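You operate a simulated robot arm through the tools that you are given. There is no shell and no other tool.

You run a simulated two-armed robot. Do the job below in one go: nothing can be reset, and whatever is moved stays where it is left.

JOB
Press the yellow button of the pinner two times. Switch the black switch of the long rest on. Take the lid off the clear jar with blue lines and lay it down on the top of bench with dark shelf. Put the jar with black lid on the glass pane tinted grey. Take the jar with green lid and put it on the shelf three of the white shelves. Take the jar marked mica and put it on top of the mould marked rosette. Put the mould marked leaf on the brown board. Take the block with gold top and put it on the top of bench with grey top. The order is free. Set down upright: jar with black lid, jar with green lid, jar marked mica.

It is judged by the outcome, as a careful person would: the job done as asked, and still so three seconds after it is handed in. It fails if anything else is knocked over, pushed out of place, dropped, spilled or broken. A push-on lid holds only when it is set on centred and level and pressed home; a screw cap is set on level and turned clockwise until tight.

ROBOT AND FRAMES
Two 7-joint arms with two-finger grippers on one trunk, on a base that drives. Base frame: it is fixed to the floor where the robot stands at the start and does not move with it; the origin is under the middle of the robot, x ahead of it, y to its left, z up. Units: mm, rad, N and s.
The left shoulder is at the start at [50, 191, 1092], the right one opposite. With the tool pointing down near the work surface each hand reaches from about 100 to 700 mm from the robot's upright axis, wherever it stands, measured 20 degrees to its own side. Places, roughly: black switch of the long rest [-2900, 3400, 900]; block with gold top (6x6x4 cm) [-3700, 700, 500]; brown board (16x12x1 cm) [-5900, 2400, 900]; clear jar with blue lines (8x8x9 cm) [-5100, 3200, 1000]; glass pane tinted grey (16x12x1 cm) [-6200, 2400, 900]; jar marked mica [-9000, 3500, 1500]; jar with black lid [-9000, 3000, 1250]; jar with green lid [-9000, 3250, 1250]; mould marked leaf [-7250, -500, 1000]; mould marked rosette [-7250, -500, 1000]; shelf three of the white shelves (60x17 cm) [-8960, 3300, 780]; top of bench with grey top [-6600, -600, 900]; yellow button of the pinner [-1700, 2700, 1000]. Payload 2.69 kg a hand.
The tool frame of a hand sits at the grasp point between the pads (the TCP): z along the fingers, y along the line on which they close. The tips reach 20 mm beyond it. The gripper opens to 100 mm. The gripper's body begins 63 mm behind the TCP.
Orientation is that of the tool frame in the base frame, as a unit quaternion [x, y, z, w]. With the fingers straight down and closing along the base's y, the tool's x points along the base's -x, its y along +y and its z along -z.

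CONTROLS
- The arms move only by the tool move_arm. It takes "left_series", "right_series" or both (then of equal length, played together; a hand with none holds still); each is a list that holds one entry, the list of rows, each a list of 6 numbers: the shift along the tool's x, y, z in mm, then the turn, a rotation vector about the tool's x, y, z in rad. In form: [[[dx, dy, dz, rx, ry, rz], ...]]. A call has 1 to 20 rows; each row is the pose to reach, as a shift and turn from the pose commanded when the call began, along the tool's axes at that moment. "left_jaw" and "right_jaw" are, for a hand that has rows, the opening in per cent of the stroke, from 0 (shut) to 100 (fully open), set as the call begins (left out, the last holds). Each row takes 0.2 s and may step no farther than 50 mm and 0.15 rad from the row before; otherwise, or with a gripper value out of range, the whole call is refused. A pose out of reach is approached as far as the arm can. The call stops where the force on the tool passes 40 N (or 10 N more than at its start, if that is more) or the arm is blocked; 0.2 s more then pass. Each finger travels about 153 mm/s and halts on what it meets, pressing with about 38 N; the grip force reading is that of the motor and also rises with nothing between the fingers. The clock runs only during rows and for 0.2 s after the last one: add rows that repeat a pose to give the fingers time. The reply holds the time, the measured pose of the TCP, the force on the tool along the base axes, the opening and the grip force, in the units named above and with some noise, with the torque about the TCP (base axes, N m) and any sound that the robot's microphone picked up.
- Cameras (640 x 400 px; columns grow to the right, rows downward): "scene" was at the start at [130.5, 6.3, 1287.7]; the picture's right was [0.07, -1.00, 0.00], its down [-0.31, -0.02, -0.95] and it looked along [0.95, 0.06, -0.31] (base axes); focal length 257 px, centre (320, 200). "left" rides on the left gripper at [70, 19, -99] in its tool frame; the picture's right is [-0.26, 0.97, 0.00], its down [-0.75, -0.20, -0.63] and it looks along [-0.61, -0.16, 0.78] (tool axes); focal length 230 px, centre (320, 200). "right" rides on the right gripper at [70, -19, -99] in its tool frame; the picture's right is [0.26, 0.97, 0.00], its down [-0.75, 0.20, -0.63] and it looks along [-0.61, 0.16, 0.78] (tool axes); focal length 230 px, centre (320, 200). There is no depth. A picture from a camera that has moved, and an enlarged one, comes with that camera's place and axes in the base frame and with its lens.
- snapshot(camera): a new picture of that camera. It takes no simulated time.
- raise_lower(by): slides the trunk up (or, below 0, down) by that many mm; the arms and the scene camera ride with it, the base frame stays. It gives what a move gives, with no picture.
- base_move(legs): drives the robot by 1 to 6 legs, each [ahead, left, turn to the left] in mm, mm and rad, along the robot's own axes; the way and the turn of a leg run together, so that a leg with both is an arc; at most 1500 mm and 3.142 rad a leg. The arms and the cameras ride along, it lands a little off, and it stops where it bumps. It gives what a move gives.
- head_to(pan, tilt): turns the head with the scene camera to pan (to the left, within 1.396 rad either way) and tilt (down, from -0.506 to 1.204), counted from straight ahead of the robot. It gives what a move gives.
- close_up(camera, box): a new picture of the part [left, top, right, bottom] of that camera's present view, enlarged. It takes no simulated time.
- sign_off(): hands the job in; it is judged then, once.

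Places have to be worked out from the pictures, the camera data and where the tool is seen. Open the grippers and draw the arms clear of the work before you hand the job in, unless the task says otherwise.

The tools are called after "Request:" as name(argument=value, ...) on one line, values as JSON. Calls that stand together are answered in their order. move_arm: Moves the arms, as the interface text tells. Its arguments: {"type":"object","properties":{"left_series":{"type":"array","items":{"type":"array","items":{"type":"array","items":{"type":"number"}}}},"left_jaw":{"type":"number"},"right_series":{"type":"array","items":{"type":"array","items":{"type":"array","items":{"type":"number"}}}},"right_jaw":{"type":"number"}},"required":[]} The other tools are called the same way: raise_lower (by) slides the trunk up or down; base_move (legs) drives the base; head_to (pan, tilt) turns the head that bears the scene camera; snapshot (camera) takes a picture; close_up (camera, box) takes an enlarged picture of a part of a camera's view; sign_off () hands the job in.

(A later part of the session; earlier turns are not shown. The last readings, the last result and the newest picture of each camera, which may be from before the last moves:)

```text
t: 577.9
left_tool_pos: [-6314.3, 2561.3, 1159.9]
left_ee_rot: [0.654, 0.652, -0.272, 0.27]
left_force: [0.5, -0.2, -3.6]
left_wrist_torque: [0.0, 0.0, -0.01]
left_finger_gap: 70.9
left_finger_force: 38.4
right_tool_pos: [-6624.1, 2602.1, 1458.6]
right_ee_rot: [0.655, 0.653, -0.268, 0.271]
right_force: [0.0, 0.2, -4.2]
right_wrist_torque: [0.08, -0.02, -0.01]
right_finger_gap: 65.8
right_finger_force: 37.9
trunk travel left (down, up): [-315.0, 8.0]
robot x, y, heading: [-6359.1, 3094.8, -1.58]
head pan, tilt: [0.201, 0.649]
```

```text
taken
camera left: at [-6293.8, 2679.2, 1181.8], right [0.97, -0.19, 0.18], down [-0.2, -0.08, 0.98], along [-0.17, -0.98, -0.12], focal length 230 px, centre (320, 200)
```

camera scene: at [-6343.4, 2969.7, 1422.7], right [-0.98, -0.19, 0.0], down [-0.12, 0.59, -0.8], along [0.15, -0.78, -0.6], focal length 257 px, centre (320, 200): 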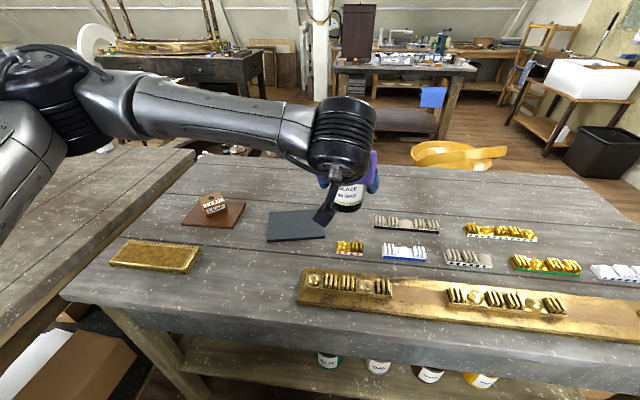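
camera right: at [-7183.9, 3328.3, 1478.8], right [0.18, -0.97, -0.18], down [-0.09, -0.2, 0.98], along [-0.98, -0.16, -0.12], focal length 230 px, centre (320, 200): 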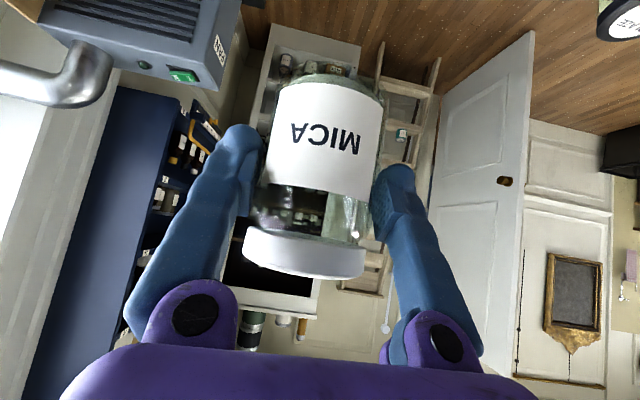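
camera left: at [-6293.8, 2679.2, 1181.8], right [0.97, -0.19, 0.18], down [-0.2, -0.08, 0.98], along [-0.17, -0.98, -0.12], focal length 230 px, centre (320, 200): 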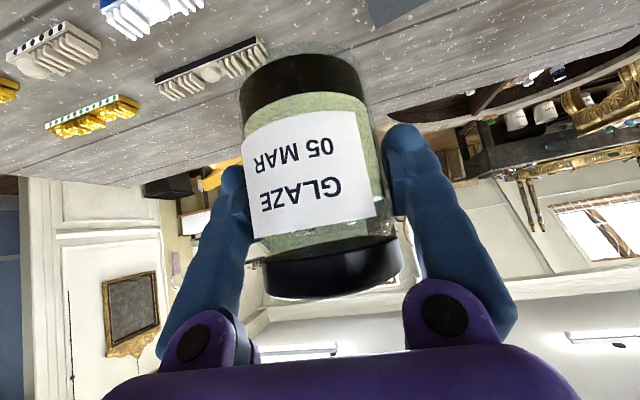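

I zoom in on the pane and the held jar to measure.

Request:
close_up(camera="scene", box=[240, 150, 440, 275])

Request:
close_up(camera="right", box=[0, 0, 640, 400])

```text
3.20 times, centred on (340, 212) of scene
camera zoom: at [-6343.4, 2969.7, 1422.7], right [-0.98, -0.19, 0.0], down [-0.12, 0.59, -0.8], along [0.15, -0.78, -0.6], focal length 821 px, centre (256, 160)
```

zoom: 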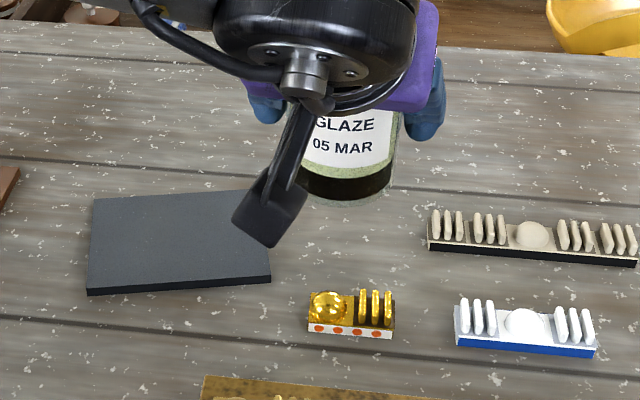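

```text
1.00 times, centred on (320, 200) of right (not enlarged: the box is as wide or as high as the picture)
camera zoom: at [-6643.2, 2722.7, 1478.7], right [0.97, 0.18, -0.18], down [0.2, -0.09, 0.98], along [0.16, -0.98, -0.12], focal length 230 px, centre (320, 200)
```

zoom: 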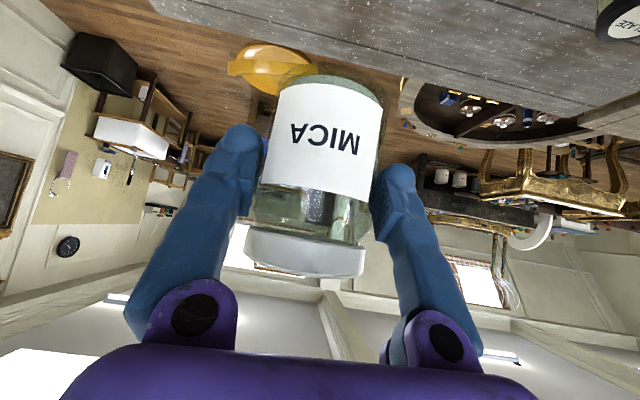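

The jar hangs upright; pane centre is (-6164, 2429), top z≈905. I move the jar over the pane and lower to about 40 mm above it.

Request:
move_arm(left_series=[[[-18.7, 30, 18.7, 0, 0, 0], [-37.3, 60, 37.3, 0, 0, 0], [-56, 90, 56, 0, 0, 0], [-74.6, 120, 74.6, 0, 0, 0], [-93.3, 150, 93.3, 0, 0, 0], [-65, 150, 121.6, 0, 0, 0], [-36.7, 150, 149.9, 0, 0, 0], [-8.4, 150, 178.2, 0, 0, 0], [19.8, 150, 206.4, 0, 0, 0], [19.8, 150, 206.4, 0, 0, 0]]])

Request:
snapshot(camera="scene")

Request:
snapshot(camera="left")

```text
t: 580.1
left_tool_pos: [-6164.1, 2428.4, 1002.0]
left_ee_rot: [0.655, 0.651, -0.273, 0.269]
left_force: [0.3, -0.3, -4.2]
left_wrist_torque: [-0.03, -0.03, -0.02]
left_finger_gap: 70.9
left_finger_force: 38.0
right_tool_pos: [-6625.2, 2602.8, 1458.1]
right_ee_rot: [0.655, 0.652, -0.269, 0.271]
right_force: [0.3, 0.4, -3.5]
right_wrist_torque: [0.04, -0.01, 0.02]
right_finger_gap: 65.8
right_finger_force: 37.7
trunk travel left (down, up): [-315.0, 8.0]
robot x, y, heading: [-6357.3, 3097.3, -1.577]
head pan, tilt: [0.201, 0.649]
```

```text
taken
camera scene: at [-6343.4, 2970.0, 1422.7], right [-0.98, -0.19, 0.0], down [-0.12, 0.59, -0.8], along [0.15, -0.78, -0.6], focal length 257 px, centre (320, 200)
```

scene: 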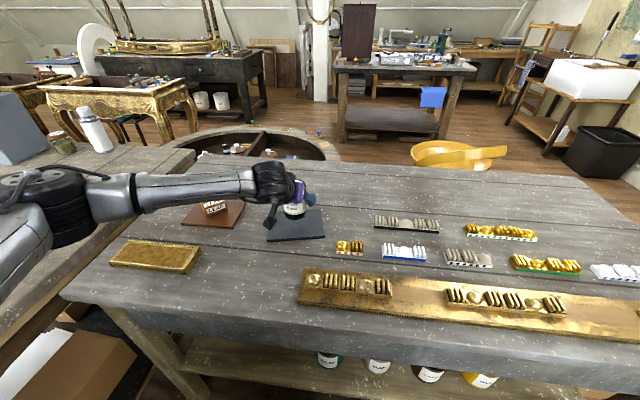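

```text
taken
camera left: at [-6143.6, 2546.3, 1022.1], right [0.97, -0.19, 0.18], down [-0.2, -0.08, 0.98], along [-0.17, -0.98, -0.12], focal length 230 px, centre (320, 200)
```

left: 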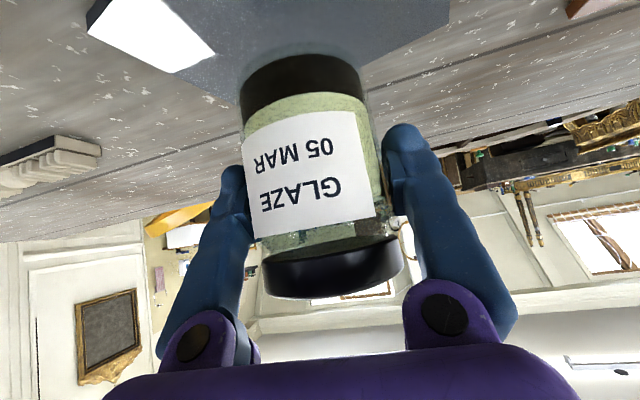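

The jar is over the pane's middle. I lower it vertically in small steps until it stands.

Request:
move_arm(left_series=[[[14, 0, 14, 0, 0, 0], [21, 0, 21, 0, 0, 0], [24, 0, 24, 0, 0, 0], [26, 0, 26, 0, 0, 0], [28, 0, 28, 0, 0, 0], [30, 0, 30, 0, 0, 0], [32, 0, 32, 0, 0, 0], [34, 0, 34, 0, 0, 0]]])

Request:
close_up(camera="scene", box=[200, 140, 400, 265])

Request:
snapshot(camera="left")

```text
t: 581.9
left_tool_pos: [-6164.8, 2426.8, 962.4]
left_ee_rot: [0.652, 0.65, -0.278, 0.274]
left_force: [4.3, -1.3, 36.4]
left_wrist_torque: [0.68, -0.07, -0.26]
left_finger_gap: 70.6
left_finger_force: 38.0
right_tool_pos: [-6624.9, 2608.4, 1461.2]
right_ee_rot: [0.654, 0.652, -0.269, 0.274]
right_force: [-0.6, -0.2, -3.9]
right_wrist_torque: [0.05, -0.02, -0.02]
right_finger_gap: 65.7
right_finger_force: 38.2
trunk travel left (down, up): [-315.0, 8.0]
robot x, y, heading: [-6356.6, 3095.6, -1.579]
head pan, tilt: [0.201, 0.649]
```

```text
3.20 times, centred on (300, 202) of scene
camera zoom: at [-6344.1, 2974.3, 1423.6], right [-0.98, -0.19, 0.0], down [-0.12, 0.59, -0.8], along [0.15, -0.78, -0.6], focal length 821 px, centre (384, 192)
```

zoom: 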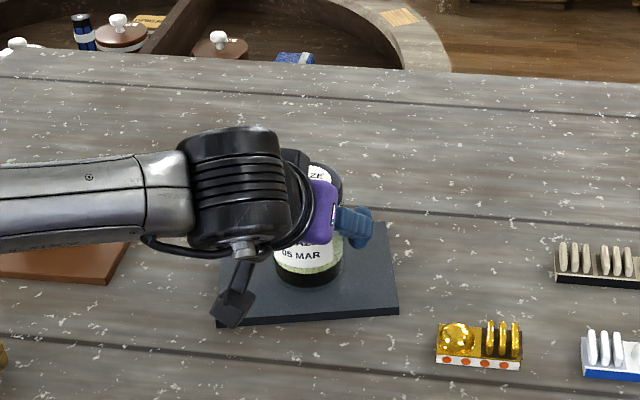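

```text
taken
camera left: at [-6144.9, 2546.5, 981.6], right [0.97, -0.18, 0.18], down [-0.2, -0.07, 0.98], along [-0.17, -0.98, -0.1], focal length 230 px, centre (320, 200)
```

left: 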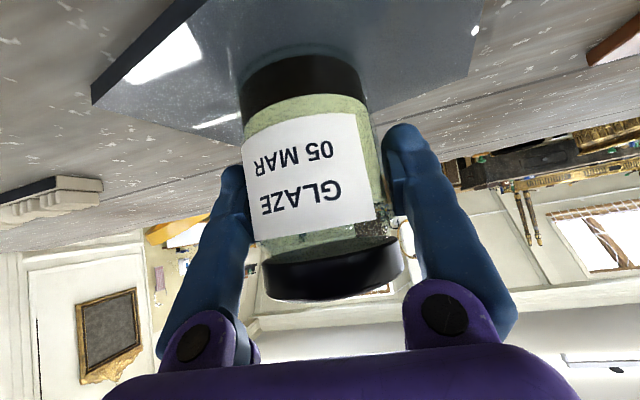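

The jar stands on the pane (36 N contact). I relieve the pressure by ~5 mm and then open the jaw.

Request:
move_arm(left_series=[[[-3.5, 0, -3.5, 0, 0, 0], [-3.5, 0, -3.5, 0, 0, 0]]])

Request:
move_arm(left_series=[[[0, 0, 0, 0, 0, 0], [0, 0, 0, 0, 0, 0], [0, 0, 0, 0, 0, 0]]], left_jaw=99)

Request:
snapshot(camera="left")

Request:
close_up(camera="scene", box=[200, 140, 400, 265])

```text
t: 582.5
left_tool_pos: [-6165.0, 2426.1, 962.5]
left_ee_rot: [0.653, 0.651, -0.274, 0.272]
left_force: [2.6, -9.1, 20.5]
left_wrist_torque: [-0.79, 0.11, 0.14]
left_finger_gap: 70.5
left_finger_force: 37.9
right_tool_pos: [-6624.4, 2604.4, 1459.0]
right_ee_rot: [0.654, 0.652, -0.27, 0.272]
right_force: [-0.4, 0.1, -3.3]
right_wrist_torque: [0.05, -0.01, 0.0]
right_finger_gap: 65.8
right_finger_force: 37.8
trunk travel left (down, up): [-315.0, 8.0]
robot x, y, heading: [-6359.7, 3092.7, -1.579]
head pan, tilt: [0.201, 0.649]
```

```text
t: 583.3
left_tool_pos: [-6164.4, 2428.6, 958.0]
left_ee_rot: [0.655, 0.652, -0.271, 0.269]
left_force: [-0.6, 0.3, 0.1]
left_wrist_torque: [0.01, 0.01, -0.01]
left_finger_gap: 98.8
left_finger_force: 0.0
right_tool_pos: [-6624.5, 2602.8, 1459.4]
right_ee_rot: [0.655, 0.652, -0.268, 0.271]
right_force: [0.1, 0.7, -4.2]
right_wrist_torque: [0.05, -0.02, 0.0]
right_finger_gap: 66.0
right_finger_force: 38.0
trunk travel left (down, up): [-315.0, 8.0]
robot x, y, heading: [-6363.4, 3097.2, -1.578]
head pan, tilt: [0.201, 0.649]
```

```text
taken
camera left: at [-6144.7, 2547.5, 978.7], right [0.97, -0.19, 0.18], down [-0.2, -0.08, 0.98], along [-0.17, -0.98, -0.12], focal length 230 px, centre (320, 200)
```

left: 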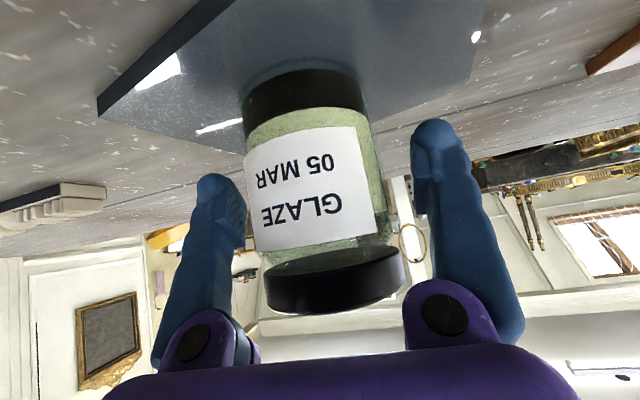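

```text
3.20 times, centred on (300, 202) of scene
camera zoom: at [-6343.3, 2969.9, 1422.6], right [-0.98, -0.19, 0.0], down [-0.12, 0.59, -0.8], along [0.15, -0.78, -0.6], focal length 821 px, centre (384, 192)
```

zoom: 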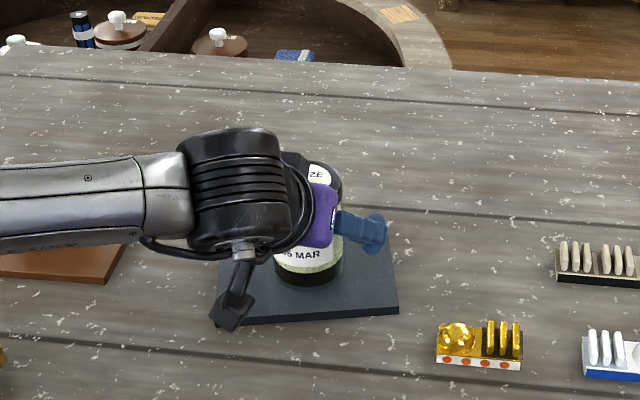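

Released; the jar stands upright on the pane. I withdraw the hand straight back, then up.

Request:
move_arm(left_series=[[[24, 0, -24, 0, 0, 0], [48, 0, -48, 0, 0, 0], [72, 0, -72, 0, 0, 0], [96, 0, -96, 0, 0, 0], [80, 0, -140, 0, 0, 0], [60, 0, -180, 0, 0, 0], [35, 0, -215, 0, 0, 0], [10, 0, -245, 0, 0, 0], [-15, 0, -270, 0, 0, 0]]])

Request:
close_up(camera="scene", box=[160, 140, 400, 290])

```text
t: 585.3
left_tool_pos: [-6165.4, 2608.4, 1160.3]
left_ee_rot: [0.655, 0.651, -0.272, 0.27]
left_force: [0.2, -0.5, 0.1]
left_wrist_torque: [-0.01, 0.02, 0.02]
left_finger_gap: 99.1
left_finger_force: 0.1
right_tool_pos: [-6623.9, 2603.7, 1458.7]
right_ee_rot: [0.654, 0.652, -0.269, 0.272]
right_force: [-0.1, 0.1, -3.4]
right_wrist_torque: [0.05, 0.04, -0.01]
right_finger_gap: 65.8
right_finger_force: 37.7
trunk travel left (down, up): [-315.0, 8.0]
robot x, y, heading: [-6360.7, 3095.7, -1.58]
head pan, tilt: [0.201, 0.649]
```

```text
2.67 times, centred on (280, 215) of scene
camera zoom: at [-6343.7, 2970.2, 1422.7], right [-0.98, -0.19, 0.0], down [-0.12, 0.59, -0.8], along [0.15, -0.78, -0.6], focal length 684 px, centre (427, 160)
```

zoom: 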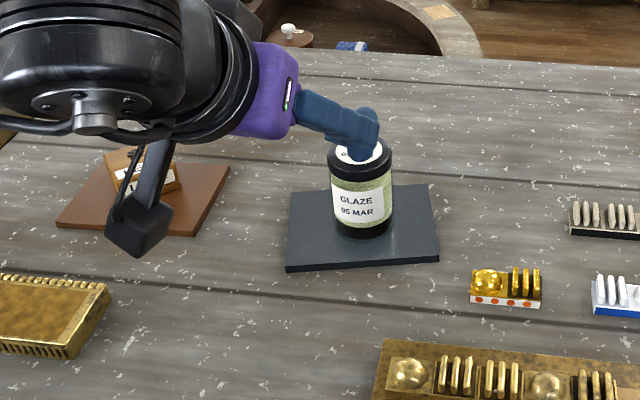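

The black-lid jar stands upright on the grey pane. Now MICA: I strafe right (−x) along the aisle, facing −y, toward the passage west of the bench.

Request:
move_arm(left_series=[[[20, 10, -20, 0, 0, 0], [40, 20, -40, 0, 0, 0], [40, 20, -40, 0, 0, 0]]], left_jaw=40)

Request:
base_move(legs=[[0, -700, 0.009], [0, -620, 0]])

Request:
head_to(pan=0.0, tilt=0.35)

Request:
snapshot(camera="scene")

Request:
snapshot(camera="right")

```text
t: 586.1
left_tool_pos: [-6144.4, 2664.9, 1159.9]
left_ee_rot: [0.655, 0.651, -0.272, 0.269]
left_force: [0.1, -0.6, -0.4]
left_wrist_torque: [0.0, 0.0, 0.01]
left_finger_gap: 40.3
left_finger_force: 0.0
right_tool_pos: [-6624.7, 2602.6, 1457.9]
right_ee_rot: [0.656, 0.652, -0.268, 0.27]
right_force: [-0.6, 0.3, -3.5]
right_wrist_torque: [0.06, 0.0, 0.02]
right_finger_gap: 65.9
right_finger_force: 37.9
trunk travel left (down, up): [-315.0, 8.0]
robot x, y, heading: [-6357.5, 3093.8, -1.578]
head pan, tilt: [0.201, 0.649]
```

```text
t: 598.1
left_tool_pos: [-7439.5, 2662.8, 1160.8]
left_ee_rot: [0.647, 0.66, -0.268, 0.273]
left_force: [0.2, 0.6, 0.1]
left_wrist_torque: [-0.01, -0.01, 0.01]
left_finger_gap: 40.0
left_finger_force: 0.1
right_tool_pos: [-7918.2, 2590.4, 1459.3]
right_ee_rot: [0.647, 0.66, -0.266, 0.274]
right_force: [0.2, 0.2, -3.5]
right_wrist_torque: [0.02, 0.03, -0.02]
right_finger_gap: 65.7
right_finger_force: 37.8
trunk travel left (down, up): [-315.0, 8.0]
robot x, y, heading: [-7658.2, 3087.2, -1.558]
head pan, tilt: [0.201, 0.649]
```

```text
t: 598.9
left_tool_pos: [-7440.2, 2663.2, 1161.2]
left_ee_rot: [0.646, 0.66, -0.269, 0.273]
left_force: [0.7, 0.2, 0.6]
left_wrist_torque: [-0.05, 0.01, 0.01]
left_finger_gap: 40.0
left_finger_force: 0.1
right_tool_pos: [-7918.6, 2589.7, 1458.8]
right_ee_rot: [0.647, 0.66, -0.265, 0.274]
right_force: [-0.1, 0.1, -4.2]
right_wrist_torque: [0.07, 0.01, 0.0]
right_finger_gap: 65.9
right_finger_force: 38.4
trunk travel left (down, up): [-315.0, 8.0]
robot x, y, heading: [-7661.2, 3089.4, -1.552]
head pan, tilt: [0.0, 0.351]
```

```text
taken
camera scene: at [-7663.0, 2954.9, 1449.7], right [-1.0, -0.02, 0.0], down [-0.01, 0.34, -0.94], along [0.02, -0.94, -0.34], focal length 257 px, centre (320, 200)
```

scene: 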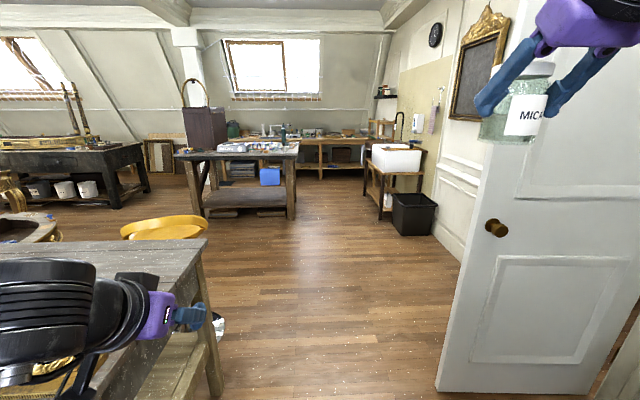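

```text
taken
camera right: at [-7939.6, 2709.0, 1478.8], right [0.96, 0.2, -0.18], down [0.2, -0.08, 0.98], along [0.18, -0.98, -0.12], focal length 230 px, centre (320, 200)
```

right: 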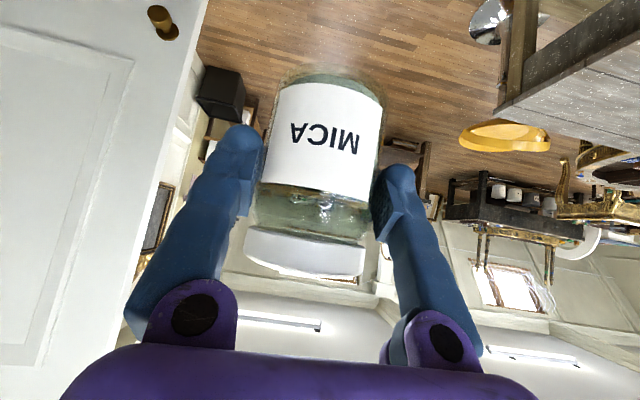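

The passage is clear: door edge at x≈-8270, bench end at x≈-7130. I drive south through it.

Request:
base_move(legs=[[1400, 0, -0.015], [1150, 0, 0]])

Request:
snapshot(camera="right")

Request:
snapshot(camera="scene")

```text
t: 611.4
left_tool_pos: [-7403.3, 81.8, 1160.9]
left_ee_rot: [0.649, 0.657, -0.269, 0.272]
left_force: [-0.4, -0.1, 0.6]
left_wrist_torque: [-0.02, 0.01, -0.01]
left_finger_gap: 39.9
left_finger_force: 0.0
right_tool_pos: [-7881.5, 12.2, 1457.8]
right_ee_rot: [0.649, 0.658, -0.266, 0.274]
right_force: [-0.8, -0.5, -4.9]
right_wrist_torque: [0.02, -0.02, 0.01]
right_finger_gap: 65.8
right_finger_force: 38.0
trunk travel left (down, up): [-315.0, 8.0]
robot x, y, heading: [-7622.0, 505.3, -1.565]
head pan, tilt: [0.0, 0.351]
```

```text
taken
camera right: at [-7903.0, 131.7, 1478.8], right [0.96, 0.2, -0.18], down [0.2, -0.08, 0.98], along [0.18, -0.98, -0.12], focal length 230 px, centre (320, 200)
```

right: 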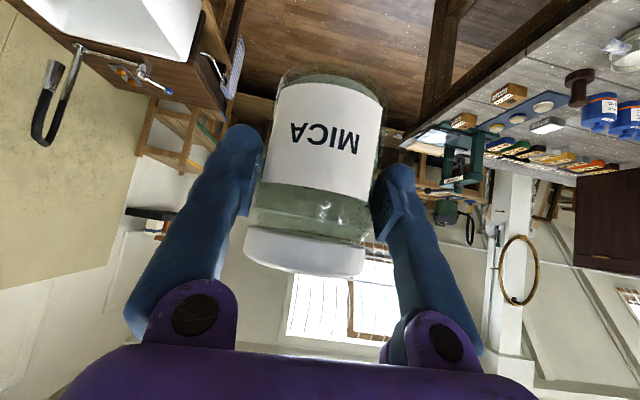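

```text
taken
camera scene: at [-7624.9, 375.8, 1449.7], right [-1.0, -0.01, 0.0], down [0.0, 0.34, -0.94], along [0.01, -0.94, -0.34], focal length 257 px, centre (320, 200)
```

scene: 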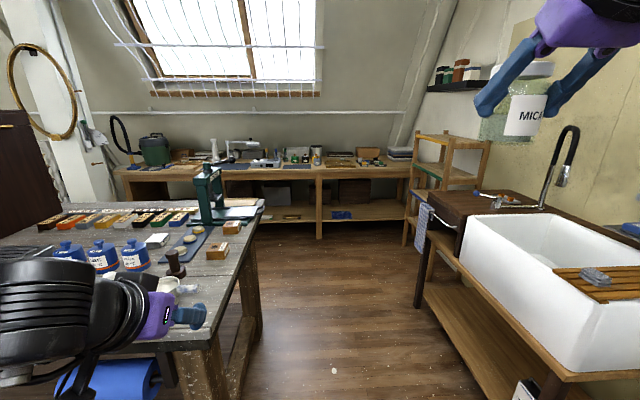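

I turn left to face +x in the open area, then back up slightly and side-step south to stand opposite the ROSETTE mould.

Request:
base_move(legs=[[0, -90, 0], [0, 0, 1.565]])

Request:
base_move(legs=[[-60, 0, 0], [0, -700, 0]])

Request:
head_to(pan=-0.1, tilt=0.6)

Request:
snapshot(camera="scene")

Request:
snapshot(camera="right")

```text
t: 616.8
left_tool_pos: [-7291.7, 735.9, 1160.4]
left_ee_rot: [-0.014, 0.924, 0.005, 0.383]
left_force: [-0.2, -0.4, 1.1]
left_wrist_torque: [-0.04, 0.01, 0.01]
left_finger_gap: 39.7
left_finger_force: 0.0
right_tool_pos: [-7212.7, 259.1, 1458.0]
right_ee_rot: [-0.014, 0.924, 0.009, 0.382]
right_force: [0.3, -0.1, -4.1]
right_wrist_torque: [-0.03, 0.05, 0.04]
right_finger_gap: 65.7
right_finger_force: 38.0
trunk travel left (down, up): [-315.0, 8.0]
robot x, y, heading: [-7716.2, 508.6, 0.024]
head pan, tilt: [0.0, 0.351]
```

```text
t: 623.9
left_tool_pos: [-7333.9, 20.6, 1160.0]
left_ee_rot: [-0.006, 0.924, 0.001, 0.383]
left_force: [0.1, 0.5, 0.5]
left_wrist_torque: [0.0, -0.01, -0.01]
left_finger_gap: 40.0
left_finger_force: 0.0
right_tool_pos: [-7263.7, -455.6, 1457.9]
right_ee_rot: [-0.005, 0.924, 0.005, 0.382]
right_force: [-0.6, 0.1, -4.2]
right_wrist_torque: [0.03, 0.05, 0.04]
right_finger_gap: 65.9
right_finger_force: 38.6
trunk travel left (down, up): [-315.0, 8.0]
robot x, y, heading: [-7760.5, -200.8, 0.013]
head pan, tilt: [0.0, 0.351]
```

```text
t: 624.7
left_tool_pos: [-7334.8, 21.3, 1160.9]
left_ee_rot: [-0.006, 0.923, 0.002, 0.384]
left_force: [-0.9, 0.0, 0.5]
left_wrist_torque: [0.01, 0.0, -0.02]
left_finger_gap: 39.8
left_finger_force: 0.1
right_tool_pos: [-7264.7, -457.0, 1458.9]
right_ee_rot: [-0.005, 0.925, 0.005, 0.381]
right_force: [-0.5, -0.6, -4.2]
right_wrist_torque: [-0.03, 0.08, 0.0]
right_finger_gap: 65.7
right_finger_force: 37.9
trunk travel left (down, up): [-315.0, 8.0]
robot x, y, heading: [-7757.9, -197.9, 0.009]
head pan, tilt: [-0.099, 0.6]
```

```text
taken
camera scene: at [-7635.5, -205.8, 1427.0], right [-0.09, -1.0, 0.0], down [-0.56, 0.05, -0.83], along [0.82, -0.07, -0.56], focal length 257 px, centre (320, 200)
```

scene: 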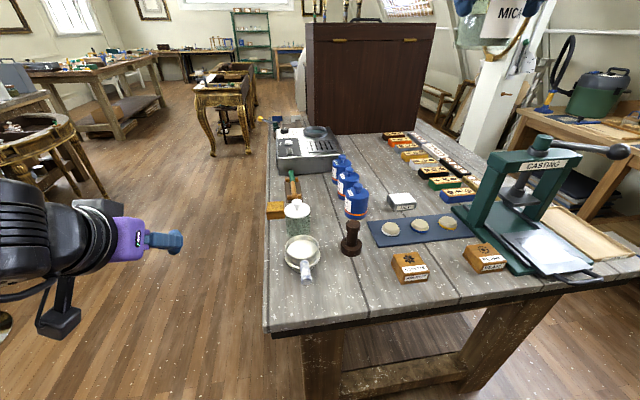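

```text
taken
camera right: at [-7384.0, -476.5, 1478.7], right [-0.2, 0.96, -0.18], down [0.09, 0.2, 0.98], along [0.98, 0.18, -0.12], focal length 230 px, centre (320, 200)
```

right: 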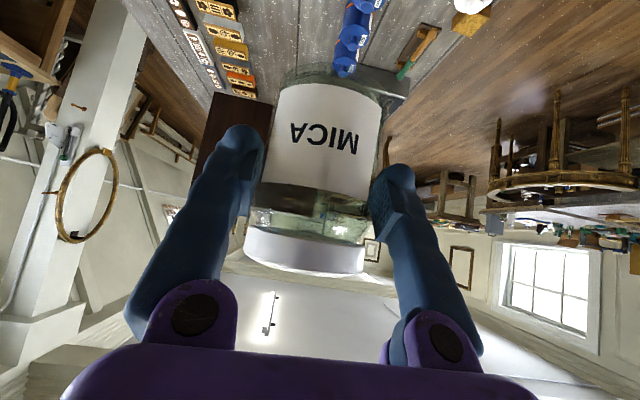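

I zoom on the ROSETTE mould to measure it from here.

Request:
close_up(camera="scene", box=[340, 200, 540, 325])

```text
3.20 times, centred on (440, 262) of scene
camera zoom: at [-7635.5, -205.8, 1427.0], right [-0.09, -1.0, 0.0], down [-0.56, 0.05, -0.83], along [0.82, -0.07, -0.56], focal length 821 px, centre (-64, 0)
```

zoom: 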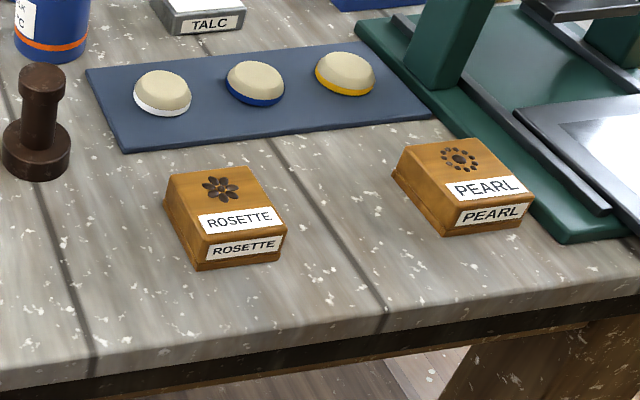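

ROSETTE centre confirmed at (-7234, -462), top z≈954. I bring MICA above it, descending to about 90 mm above.

Request:
move_arm(right_series=[[[26, -1, 30.5, 0, 0, 0], [52, -2, 61, 0, 0, 0], [78, -2.5, 91.6, 0, 0, 0], [104, -3, 122, 0, 0, 0], [130, -4, 152.6, 0, 0, 0], [156, -5, 183, 0, 0, 0], [182, -5.5, 213.7, 0, 0, 0], [208, -6, 244, 0, 0, 0], [231, -7, 277, 0, 0, 0], [231, -7, 277, 0, 0, 0]]])

Request:
snapshot(camera="scene")

Request:
snapshot(camera="right")

```text
t: 626.9
left_tool_pos: [-7333.9, 21.1, 1160.2]
left_ee_rot: [-0.007, 0.923, 0.002, 0.384]
left_force: [-0.3, 0.6, 0.1]
left_wrist_torque: [0.01, 0.0, -0.02]
left_finger_gap: 40.2
left_finger_force: 0.0
right_tool_pos: [-7235.2, -462.1, 1097.5]
right_ee_rot: [-0.006, 0.924, 0.005, 0.382]
right_force: [-0.8, -0.3, -3.8]
right_wrist_torque: [-0.02, 0.07, 0.01]
right_finger_gap: 65.7
right_finger_force: 38.0
trunk travel left (down, up): [-315.0, 8.0]
robot x, y, heading: [-7761.2, -197.1, 0.014]
head pan, tilt: [-0.099, 0.6]
```

```text
taken
camera scene: at [-7635.9, -205.6, 1427.0], right [-0.09, -1.0, 0.0], down [-0.56, 0.05, -0.83], along [0.82, -0.07, -0.56], focal length 257 px, centre (320, 200)
```

scene: 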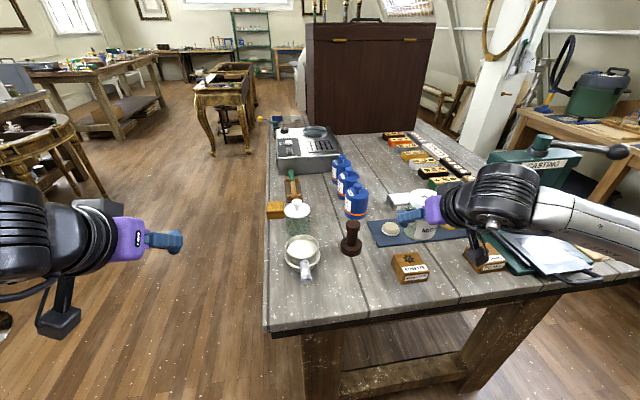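

```text
taken
camera right: at [-7353.8, -481.7, 1117.8], right [-0.2, 0.96, -0.18], down [0.08, 0.2, 0.98], along [0.98, 0.18, -0.12], focal length 230 px, centre (320, 200)
```

right: 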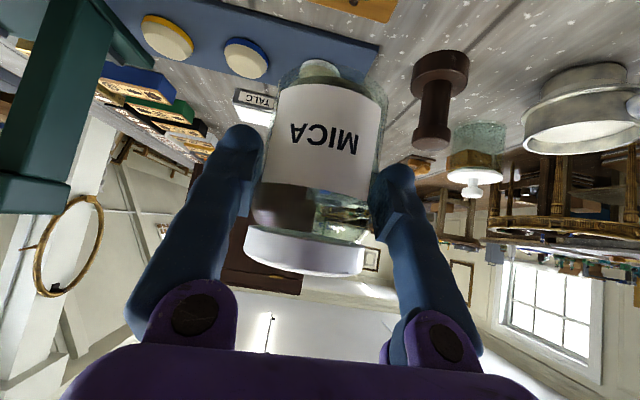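

The press lever and other items are well clear of the arm. I lower further to ~20 mm above the mould and check alignment.

Request:
move_arm(right_series=[[[17.6, -0.3, 17.8, 0, 0, 0], [35.2, -0.5, 35.5, 0, 0, 0], [45, -0.6, 45.5, 0, 0, 0], [45, -0.6, 45.5, 0, 0, 0]]])

Request:
close_up(camera="scene", box=[340, 180, 540, 305])

Request:
snapshot(camera="right")

Request:
snapshot(camera="left")

```text
t: 627.9
left_tool_pos: [-7335.4, 20.1, 1159.9]
left_ee_rot: [-0.006, 0.924, 0.002, 0.383]
left_force: [0.5, 0.8, -0.5]
left_wrist_torque: [0.0, -0.01, -0.01]
left_finger_gap: 40.0
left_finger_force: 0.1
right_tool_pos: [-7232.3, -462.8, 1033.5]
right_ee_rot: [-0.006, 0.925, 0.005, 0.381]
right_force: [0.0, -0.8, -3.4]
right_wrist_torque: [-0.02, 0.07, -0.01]
right_finger_gap: 66.1
right_finger_force: 38.2
trunk travel left (down, up): [-315.0, 8.0]
robot x, y, heading: [-7763.8, -198.0, 0.01]
head pan, tilt: [-0.099, 0.6]
```

```text
3.20 times, centred on (440, 242) of scene
camera zoom: at [-7635.5, -205.8, 1427.0], right [-0.09, -1.0, 0.0], down [-0.56, 0.05, -0.82], along [0.82, -0.07, -0.57], focal length 821 px, centre (-64, 64)
```

zoom: 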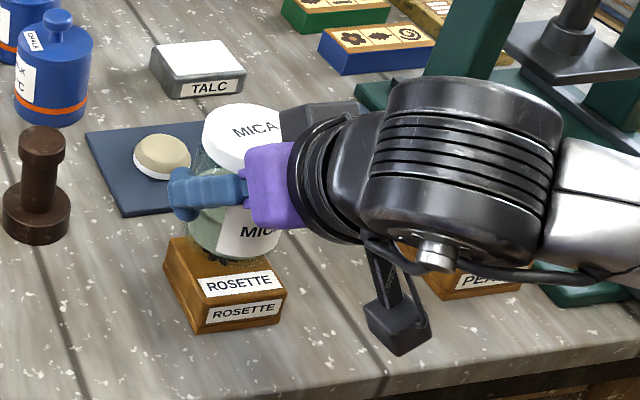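

```text
taken
camera right: at [-7353.0, -481.1, 1054.1], right [-0.2, 0.96, -0.18], down [0.09, 0.2, 0.98], along [0.98, 0.18, -0.12], focal length 230 px, centre (320, 200)
```

right: 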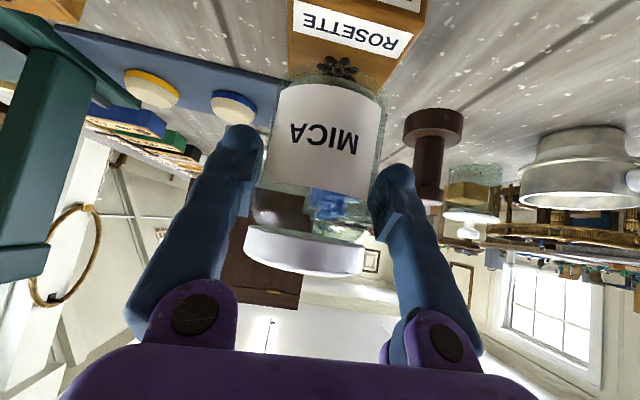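

```text
taken
camera left: at [-7452.9, 38.2, 1181.3], right [0.17, 0.97, 0.18], down [0.09, -0.2, 0.98], along [0.98, -0.15, -0.12], focal length 230 px, centre (320, 200)
```

left: 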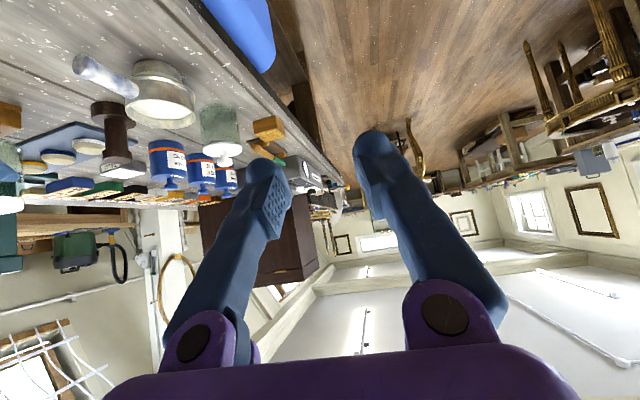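

Jar bottom centre ≈(-7237, -460), well aligned with the mould. I lower in small steps until contact.

Request:
move_arm(right_series=[[[7, 0, 7, 0, 0, 0], [11, 0, 11, 0, 0, 0], [14, 0, 14, 0, 0, 0], [16, 0, 16, 0, 0, 0], [18, 0, 18, 0, 0, 0], [20, 0, 20, 0, 0, 0], [22, 0, 22, 0, 0, 0], [24, 0, 24, 0, 0, 0]]])

Request:
close_up(camera="scene", box=[340, 180, 540, 305])

Request:
snapshot(camera="right")

```text
t: 629.7
left_tool_pos: [-7335.2, 22.0, 1161.2]
left_ee_rot: [-0.006, 0.923, 0.002, 0.384]
left_force: [0.7, 0.1, 0.2]
left_wrist_torque: [0.0, 0.01, 0.02]
left_finger_gap: 40.0
left_finger_force: 0.0
right_tool_pos: [-7232.9, -460.8, 1005.0]
right_ee_rot: [-0.005, 0.923, 0.004, 0.385]
right_force: [1.6, -5.0, 24.8]
right_wrist_torque: [-0.11, -0.35, -0.08]
right_finger_gap: 65.9
right_finger_force: 38.1
trunk travel left (down, up): [-315.0, 8.0]
robot x, y, heading: [-7763.5, -200.8, 0.009]
head pan, tilt: [-0.099, 0.6]
```

```text
3.20 times, centred on (440, 242) of scene
camera zoom: at [-7638.0, -205.1, 1427.4], right [-0.09, -1.0, 0.0], down [-0.56, 0.05, -0.83], along [0.82, -0.07, -0.56], focal length 821 px, centre (-64, 64)
```

zoom: 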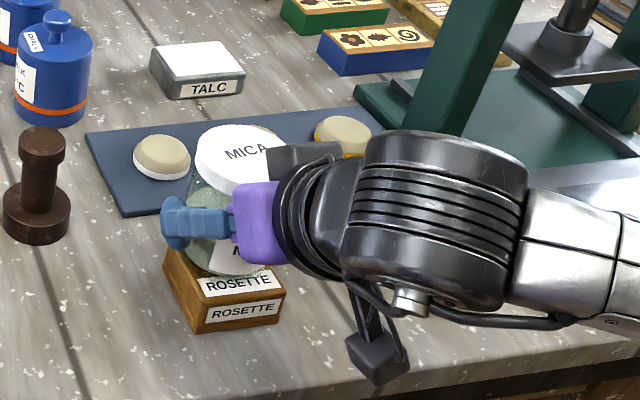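

```text
taken
camera right: at [-7352.3, -480.6, 1023.6], right [-0.2, 0.96, -0.18], down [0.08, 0.2, 0.98], along [0.98, 0.18, -0.11], focal length 230 px, centre (320, 200)
```

right: 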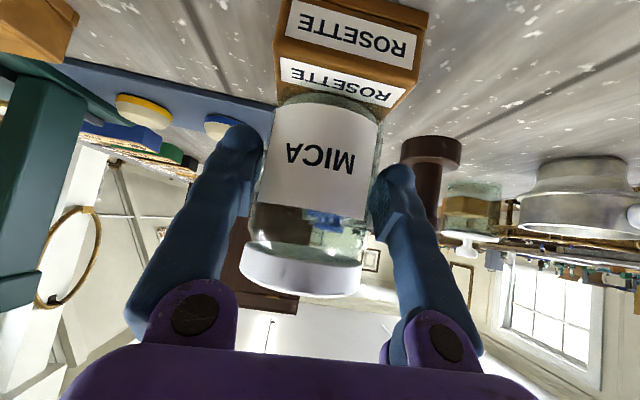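

Contact made. Before releasing, I zoom in closely to check how the jar sits on the mould.

Request:
close_up(camera="scene", box=[380, 215, 450, 290])

Request:
close_up(camera="right", box=[230, 0, 450, 140])

```text
5.33 times, centred on (415, 252) of scene
camera zoom: at [-7638.0, -205.1, 1427.4], right [-0.09, -1.0, 0.0], down [-0.56, 0.05, -0.83], along [0.82, -0.07, -0.56], focal length 1369 px, centre (-187, -80)
```

zoom: 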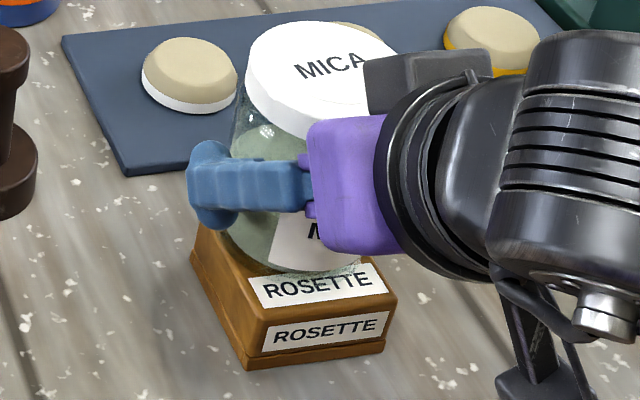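

```text
2.86 times, centred on (340, 70) of right
camera zoom: at [-7352.3, -480.6, 1023.6], right [-0.2, 0.96, -0.18], down [0.08, 0.2, 0.98], along [0.98, 0.18, -0.11], focal length 657 px, centre (263, 571)
```

zoom: 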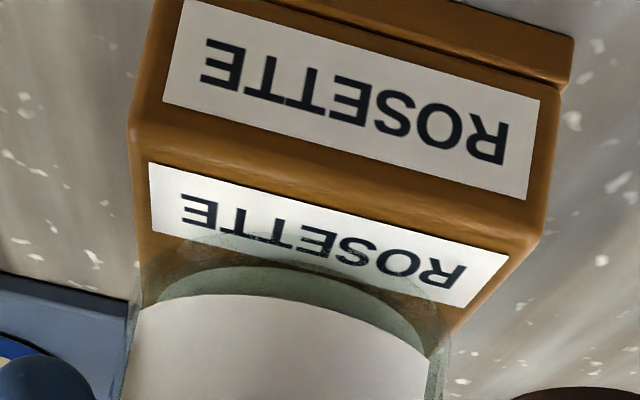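

The jar's front foot is at x≈-7245, i.e. its axis sits ~18 mm too far forward on the mould. I lift it ~10 mm, shift back 18 mm (−x), and look again.

Request:
move_arm(right_series=[[[-4, 0, -4, 0, 0, 0], [-9, 0, -9, 0, 0, 0], [-12, 0, -12, 0, 0, 0], [-5.6, 0.1, -18.4, 0, 0, 0], [0.8, 0.2, -24.7, 0, 0, 0], [0.8, 0.2, -24.7, 0, 0, 0]]])

Request:
close_up(camera="scene", box=[380, 215, 450, 290])

Request:
close_up(camera="right", box=[230, 0, 450, 140])

```text
t: 631.1
left_tool_pos: [-7334.4, 21.9, 1160.5]
left_ee_rot: [-0.006, 0.924, 0.002, 0.383]
left_force: [0.5, 0.8, -0.3]
left_wrist_torque: [-0.01, 0.0, -0.01]
left_finger_gap: 40.0
left_finger_force: 0.1
right_tool_pos: [-7250.9, -462.5, 1018.5]
right_ee_rot: [-0.006, 0.925, 0.005, 0.381]
right_force: [0.0, 0.5, -4.6]
right_wrist_torque: [-0.01, 0.06, 0.0]
right_finger_gap: 65.9
right_finger_force: 37.9
trunk travel left (down, up): [-315.0, 8.0]
robot x, y, heading: [-7759.3, -198.4, 0.006]
head pan, tilt: [-0.099, 0.6]
```

```text
5.33 times, centred on (415, 252) of scene
camera zoom: at [-7635.4, -205.9, 1426.9], right [-0.09, -1.0, 0.0], down [-0.56, 0.05, -0.82], along [0.82, -0.07, -0.57], focal length 1369 px, centre (-187, -80)
```

zoom: 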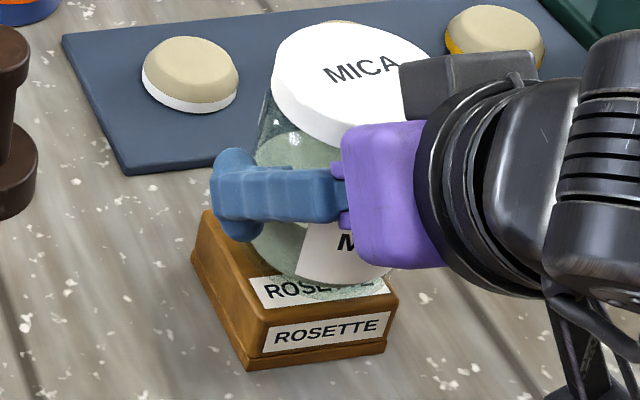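

```text
2.86 times, centred on (340, 70) of right
camera zoom: at [-7370.8, -482.3, 1038.2], right [-0.2, 0.96, -0.18], down [0.09, 0.2, 0.98], along [0.98, 0.18, -0.12], focal length 657 px, centre (263, 571)
```

zoom: 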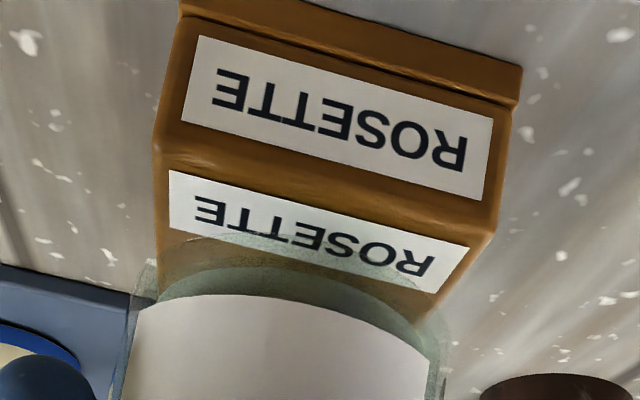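

Now the jar axis is at about (-7235, -460), centred on the mould. I lower again until contact.

Request:
move_arm(right_series=[[[4, 0, 4, 0, 0, 0], [6, 0, 6, 0, 0, 0], [7.5, 0, 7.5, 0, 0, 0], [9, 0, 9, 0, 0, 0], [10.5, 0, 10.5, 0, 0, 0], [12, 0, 12, 0, 0, 0]]])

Request:
close_up(camera="scene", box=[380, 215, 450, 290])

Request:
close_up(camera="right", box=[230, 0, 450, 140])

```text
t: 632.5
left_tool_pos: [-7336.0, 21.5, 1162.2]
left_ee_rot: [-0.006, 0.923, 0.001, 0.384]
left_force: [0.7, 0.2, -0.2]
left_wrist_torque: [0.0, 0.02, 0.01]
left_finger_gap: 39.9
left_finger_force: 0.1
right_tool_pos: [-7249.9, -461.8, 1004.3]
right_ee_rot: [-0.006, 0.923, 0.005, 0.386]
right_force: [-2.0, -3.1, 12.0]
right_wrist_torque: [-0.14, -0.14, -0.06]
right_finger_gap: 65.7
right_finger_force: 38.4
trunk travel left (down, up): [-315.0, 8.0]
robot x, y, heading: [-7759.2, -199.5, 0.012]
head pan, tilt: [-0.099, 0.6]
```

```text
5.33 times, centred on (415, 252) of scene
camera zoom: at [-7637.3, -205.6, 1427.5], right [-0.09, -1.0, 0.0], down [-0.56, 0.05, -0.83], along [0.82, -0.07, -0.56], focal length 1369 px, centre (-187, -80)
```

zoom: 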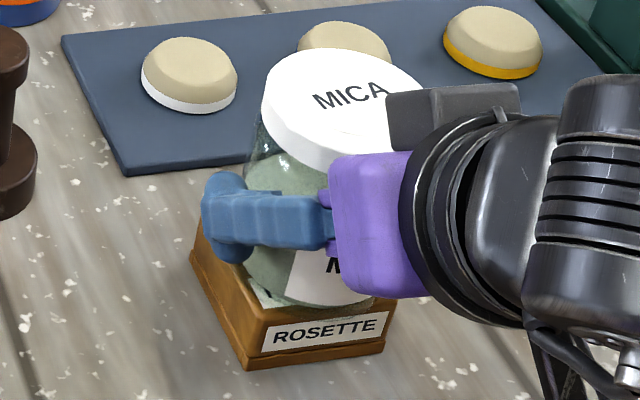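

```text
2.86 times, centred on (340, 70) of right
camera zoom: at [-7371.0, -481.1, 1023.7], right [-0.2, 0.96, -0.18], down [0.08, 0.2, 0.98], along [0.98, 0.18, -0.11], focal length 657 px, centre (263, 571)
```

zoom: 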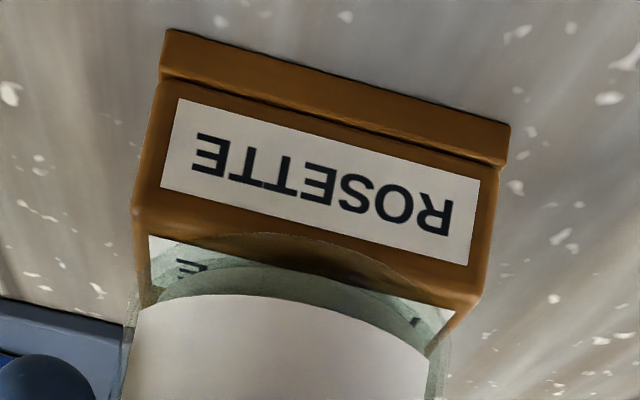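

The jar is now centred (front foot flush with the mould's front edge) and resting. I open the jaw to release it.

Request:
move_arm(right_series=[[[0, 0, 0, 0, 0, 0], [0, 0, 0, 0, 0, 0], [0, 0, 0, 0, 0, 0]]], right_jaw=99)

Request:
snapshot(camera="right")

Request:
close_up(camera="scene", box=[380, 215, 450, 290])

```text
t: 633.3
left_tool_pos: [-7335.7, 21.0, 1161.3]
left_ee_rot: [-0.006, 0.923, 0.002, 0.384]
left_force: [-0.3, 0.2, 0.6]
left_wrist_torque: [-0.02, 0.03, 0.02]
left_finger_gap: 40.0
left_finger_force: 0.0
right_tool_pos: [-7252.2, -461.7, 1001.6]
right_ee_rot: [-0.007, 0.925, 0.006, 0.381]
right_force: [-0.3, 0.2, 0.1]
right_wrist_torque: [-0.02, 0.0, 0.02]
right_finger_gap: 98.9
right_finger_force: 0.1
trunk travel left (down, up): [-315.0, 8.0]
robot x, y, heading: [-7763.9, -197.7, 0.012]
head pan, tilt: [-0.099, 0.6]
```

```text
taken
camera right: at [-7371.0, -480.9, 1021.5], right [-0.2, 0.96, -0.18], down [0.09, 0.2, 0.98], along [0.98, 0.18, -0.12], focal length 230 px, centre (320, 200)
```

right: 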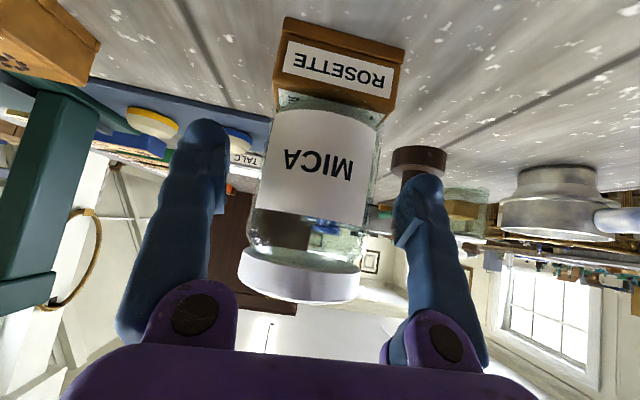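

```text
5.33 times, centred on (415, 252) of scene
camera zoom: at [-7635.9, -205.7, 1427.0], right [-0.09, -1.0, 0.0], down [-0.56, 0.05, -0.83], along [0.82, -0.07, -0.56], focal length 1369 px, centre (-187, -80)
```

zoom: 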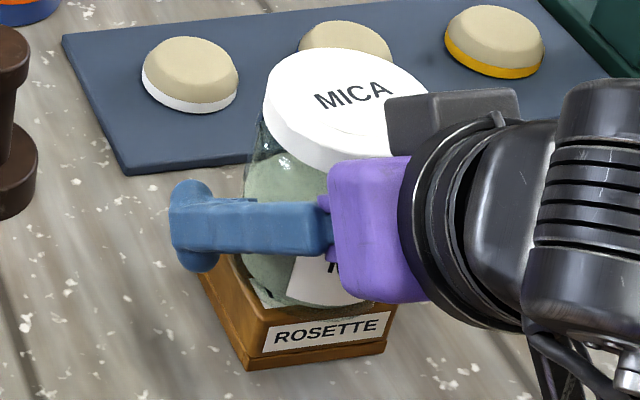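

MICA stands free on the rosette mould. I withdraw straight back, then raise the hand and inspect.

Request:
move_arm(right_series=[[[21, 0.4, -21, 0, 0, 0], [43, 0.8, -42.5, 0, 0, 0], [64, 1.2, -63.5, 0, 0, 0], [85, 1.6, -84.6, 0, 0, 0], [106, 2, -106, 0, 0, 0], [85, 2, -140, 0, 0, 0], [60, 2, -170, 0, 0, 0], [35, 2, -200, 0, 0, 0]]])

Request:
close_up(camera="scene", box=[340, 180, 540, 305])

Request:
snapshot(camera="right")

```text
t: 635.1
left_tool_pos: [-7336.3, 21.9, 1159.7]
left_ee_rot: [-0.006, 0.923, 0.002, 0.384]
left_force: [-0.6, -0.2, -0.2]
left_wrist_torque: [0.0, -0.01, -0.03]
left_finger_gap: 40.3
left_finger_force: 0.1
right_tool_pos: [-7325.3, -462.7, 1116.7]
right_ee_rot: [-0.007, 0.925, 0.006, 0.381]
right_force: [-0.1, -0.2, -0.3]
right_wrist_torque: [0.0, 0.0, 0.04]
right_finger_gap: 99.1
right_finger_force: 0.1
right hand out of reach, approached as far as the arm can: row 4, 5, 6, 7, 8
trunk travel left (down, up): [-315.0, 8.0]
robot x, y, heading: [-7758.9, -199.0, 0.01]
head pan, tilt: [-0.099, 0.6]
```

```text
3.20 times, centred on (440, 242) of scene
camera zoom: at [-7636.3, -205.5, 1427.0], right [-0.09, -1.0, 0.0], down [-0.56, 0.05, -0.83], along [0.82, -0.07, -0.56], focal length 821 px, centre (-64, 64)
```

zoom: 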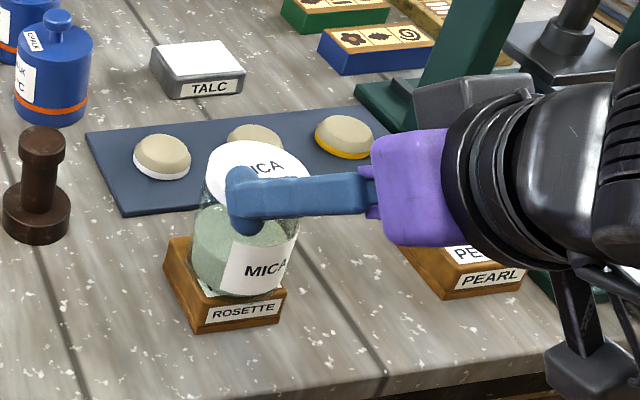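

```text
taken
camera right: at [-7444.7, -483.1, 1137.0], right [-0.2, 0.96, -0.18], down [0.09, 0.2, 0.98], along [0.98, 0.18, -0.12], focal length 230 px, centre (320, 200)
```

right: 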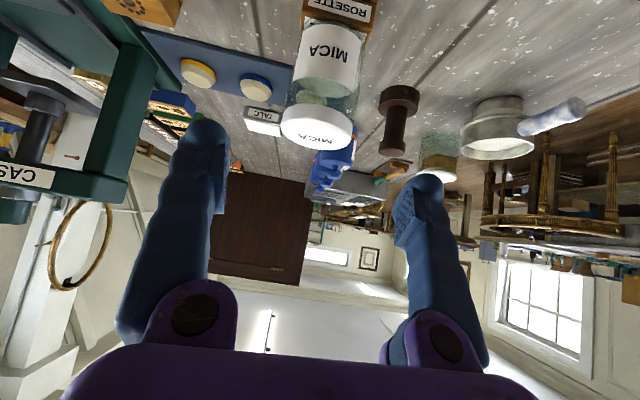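

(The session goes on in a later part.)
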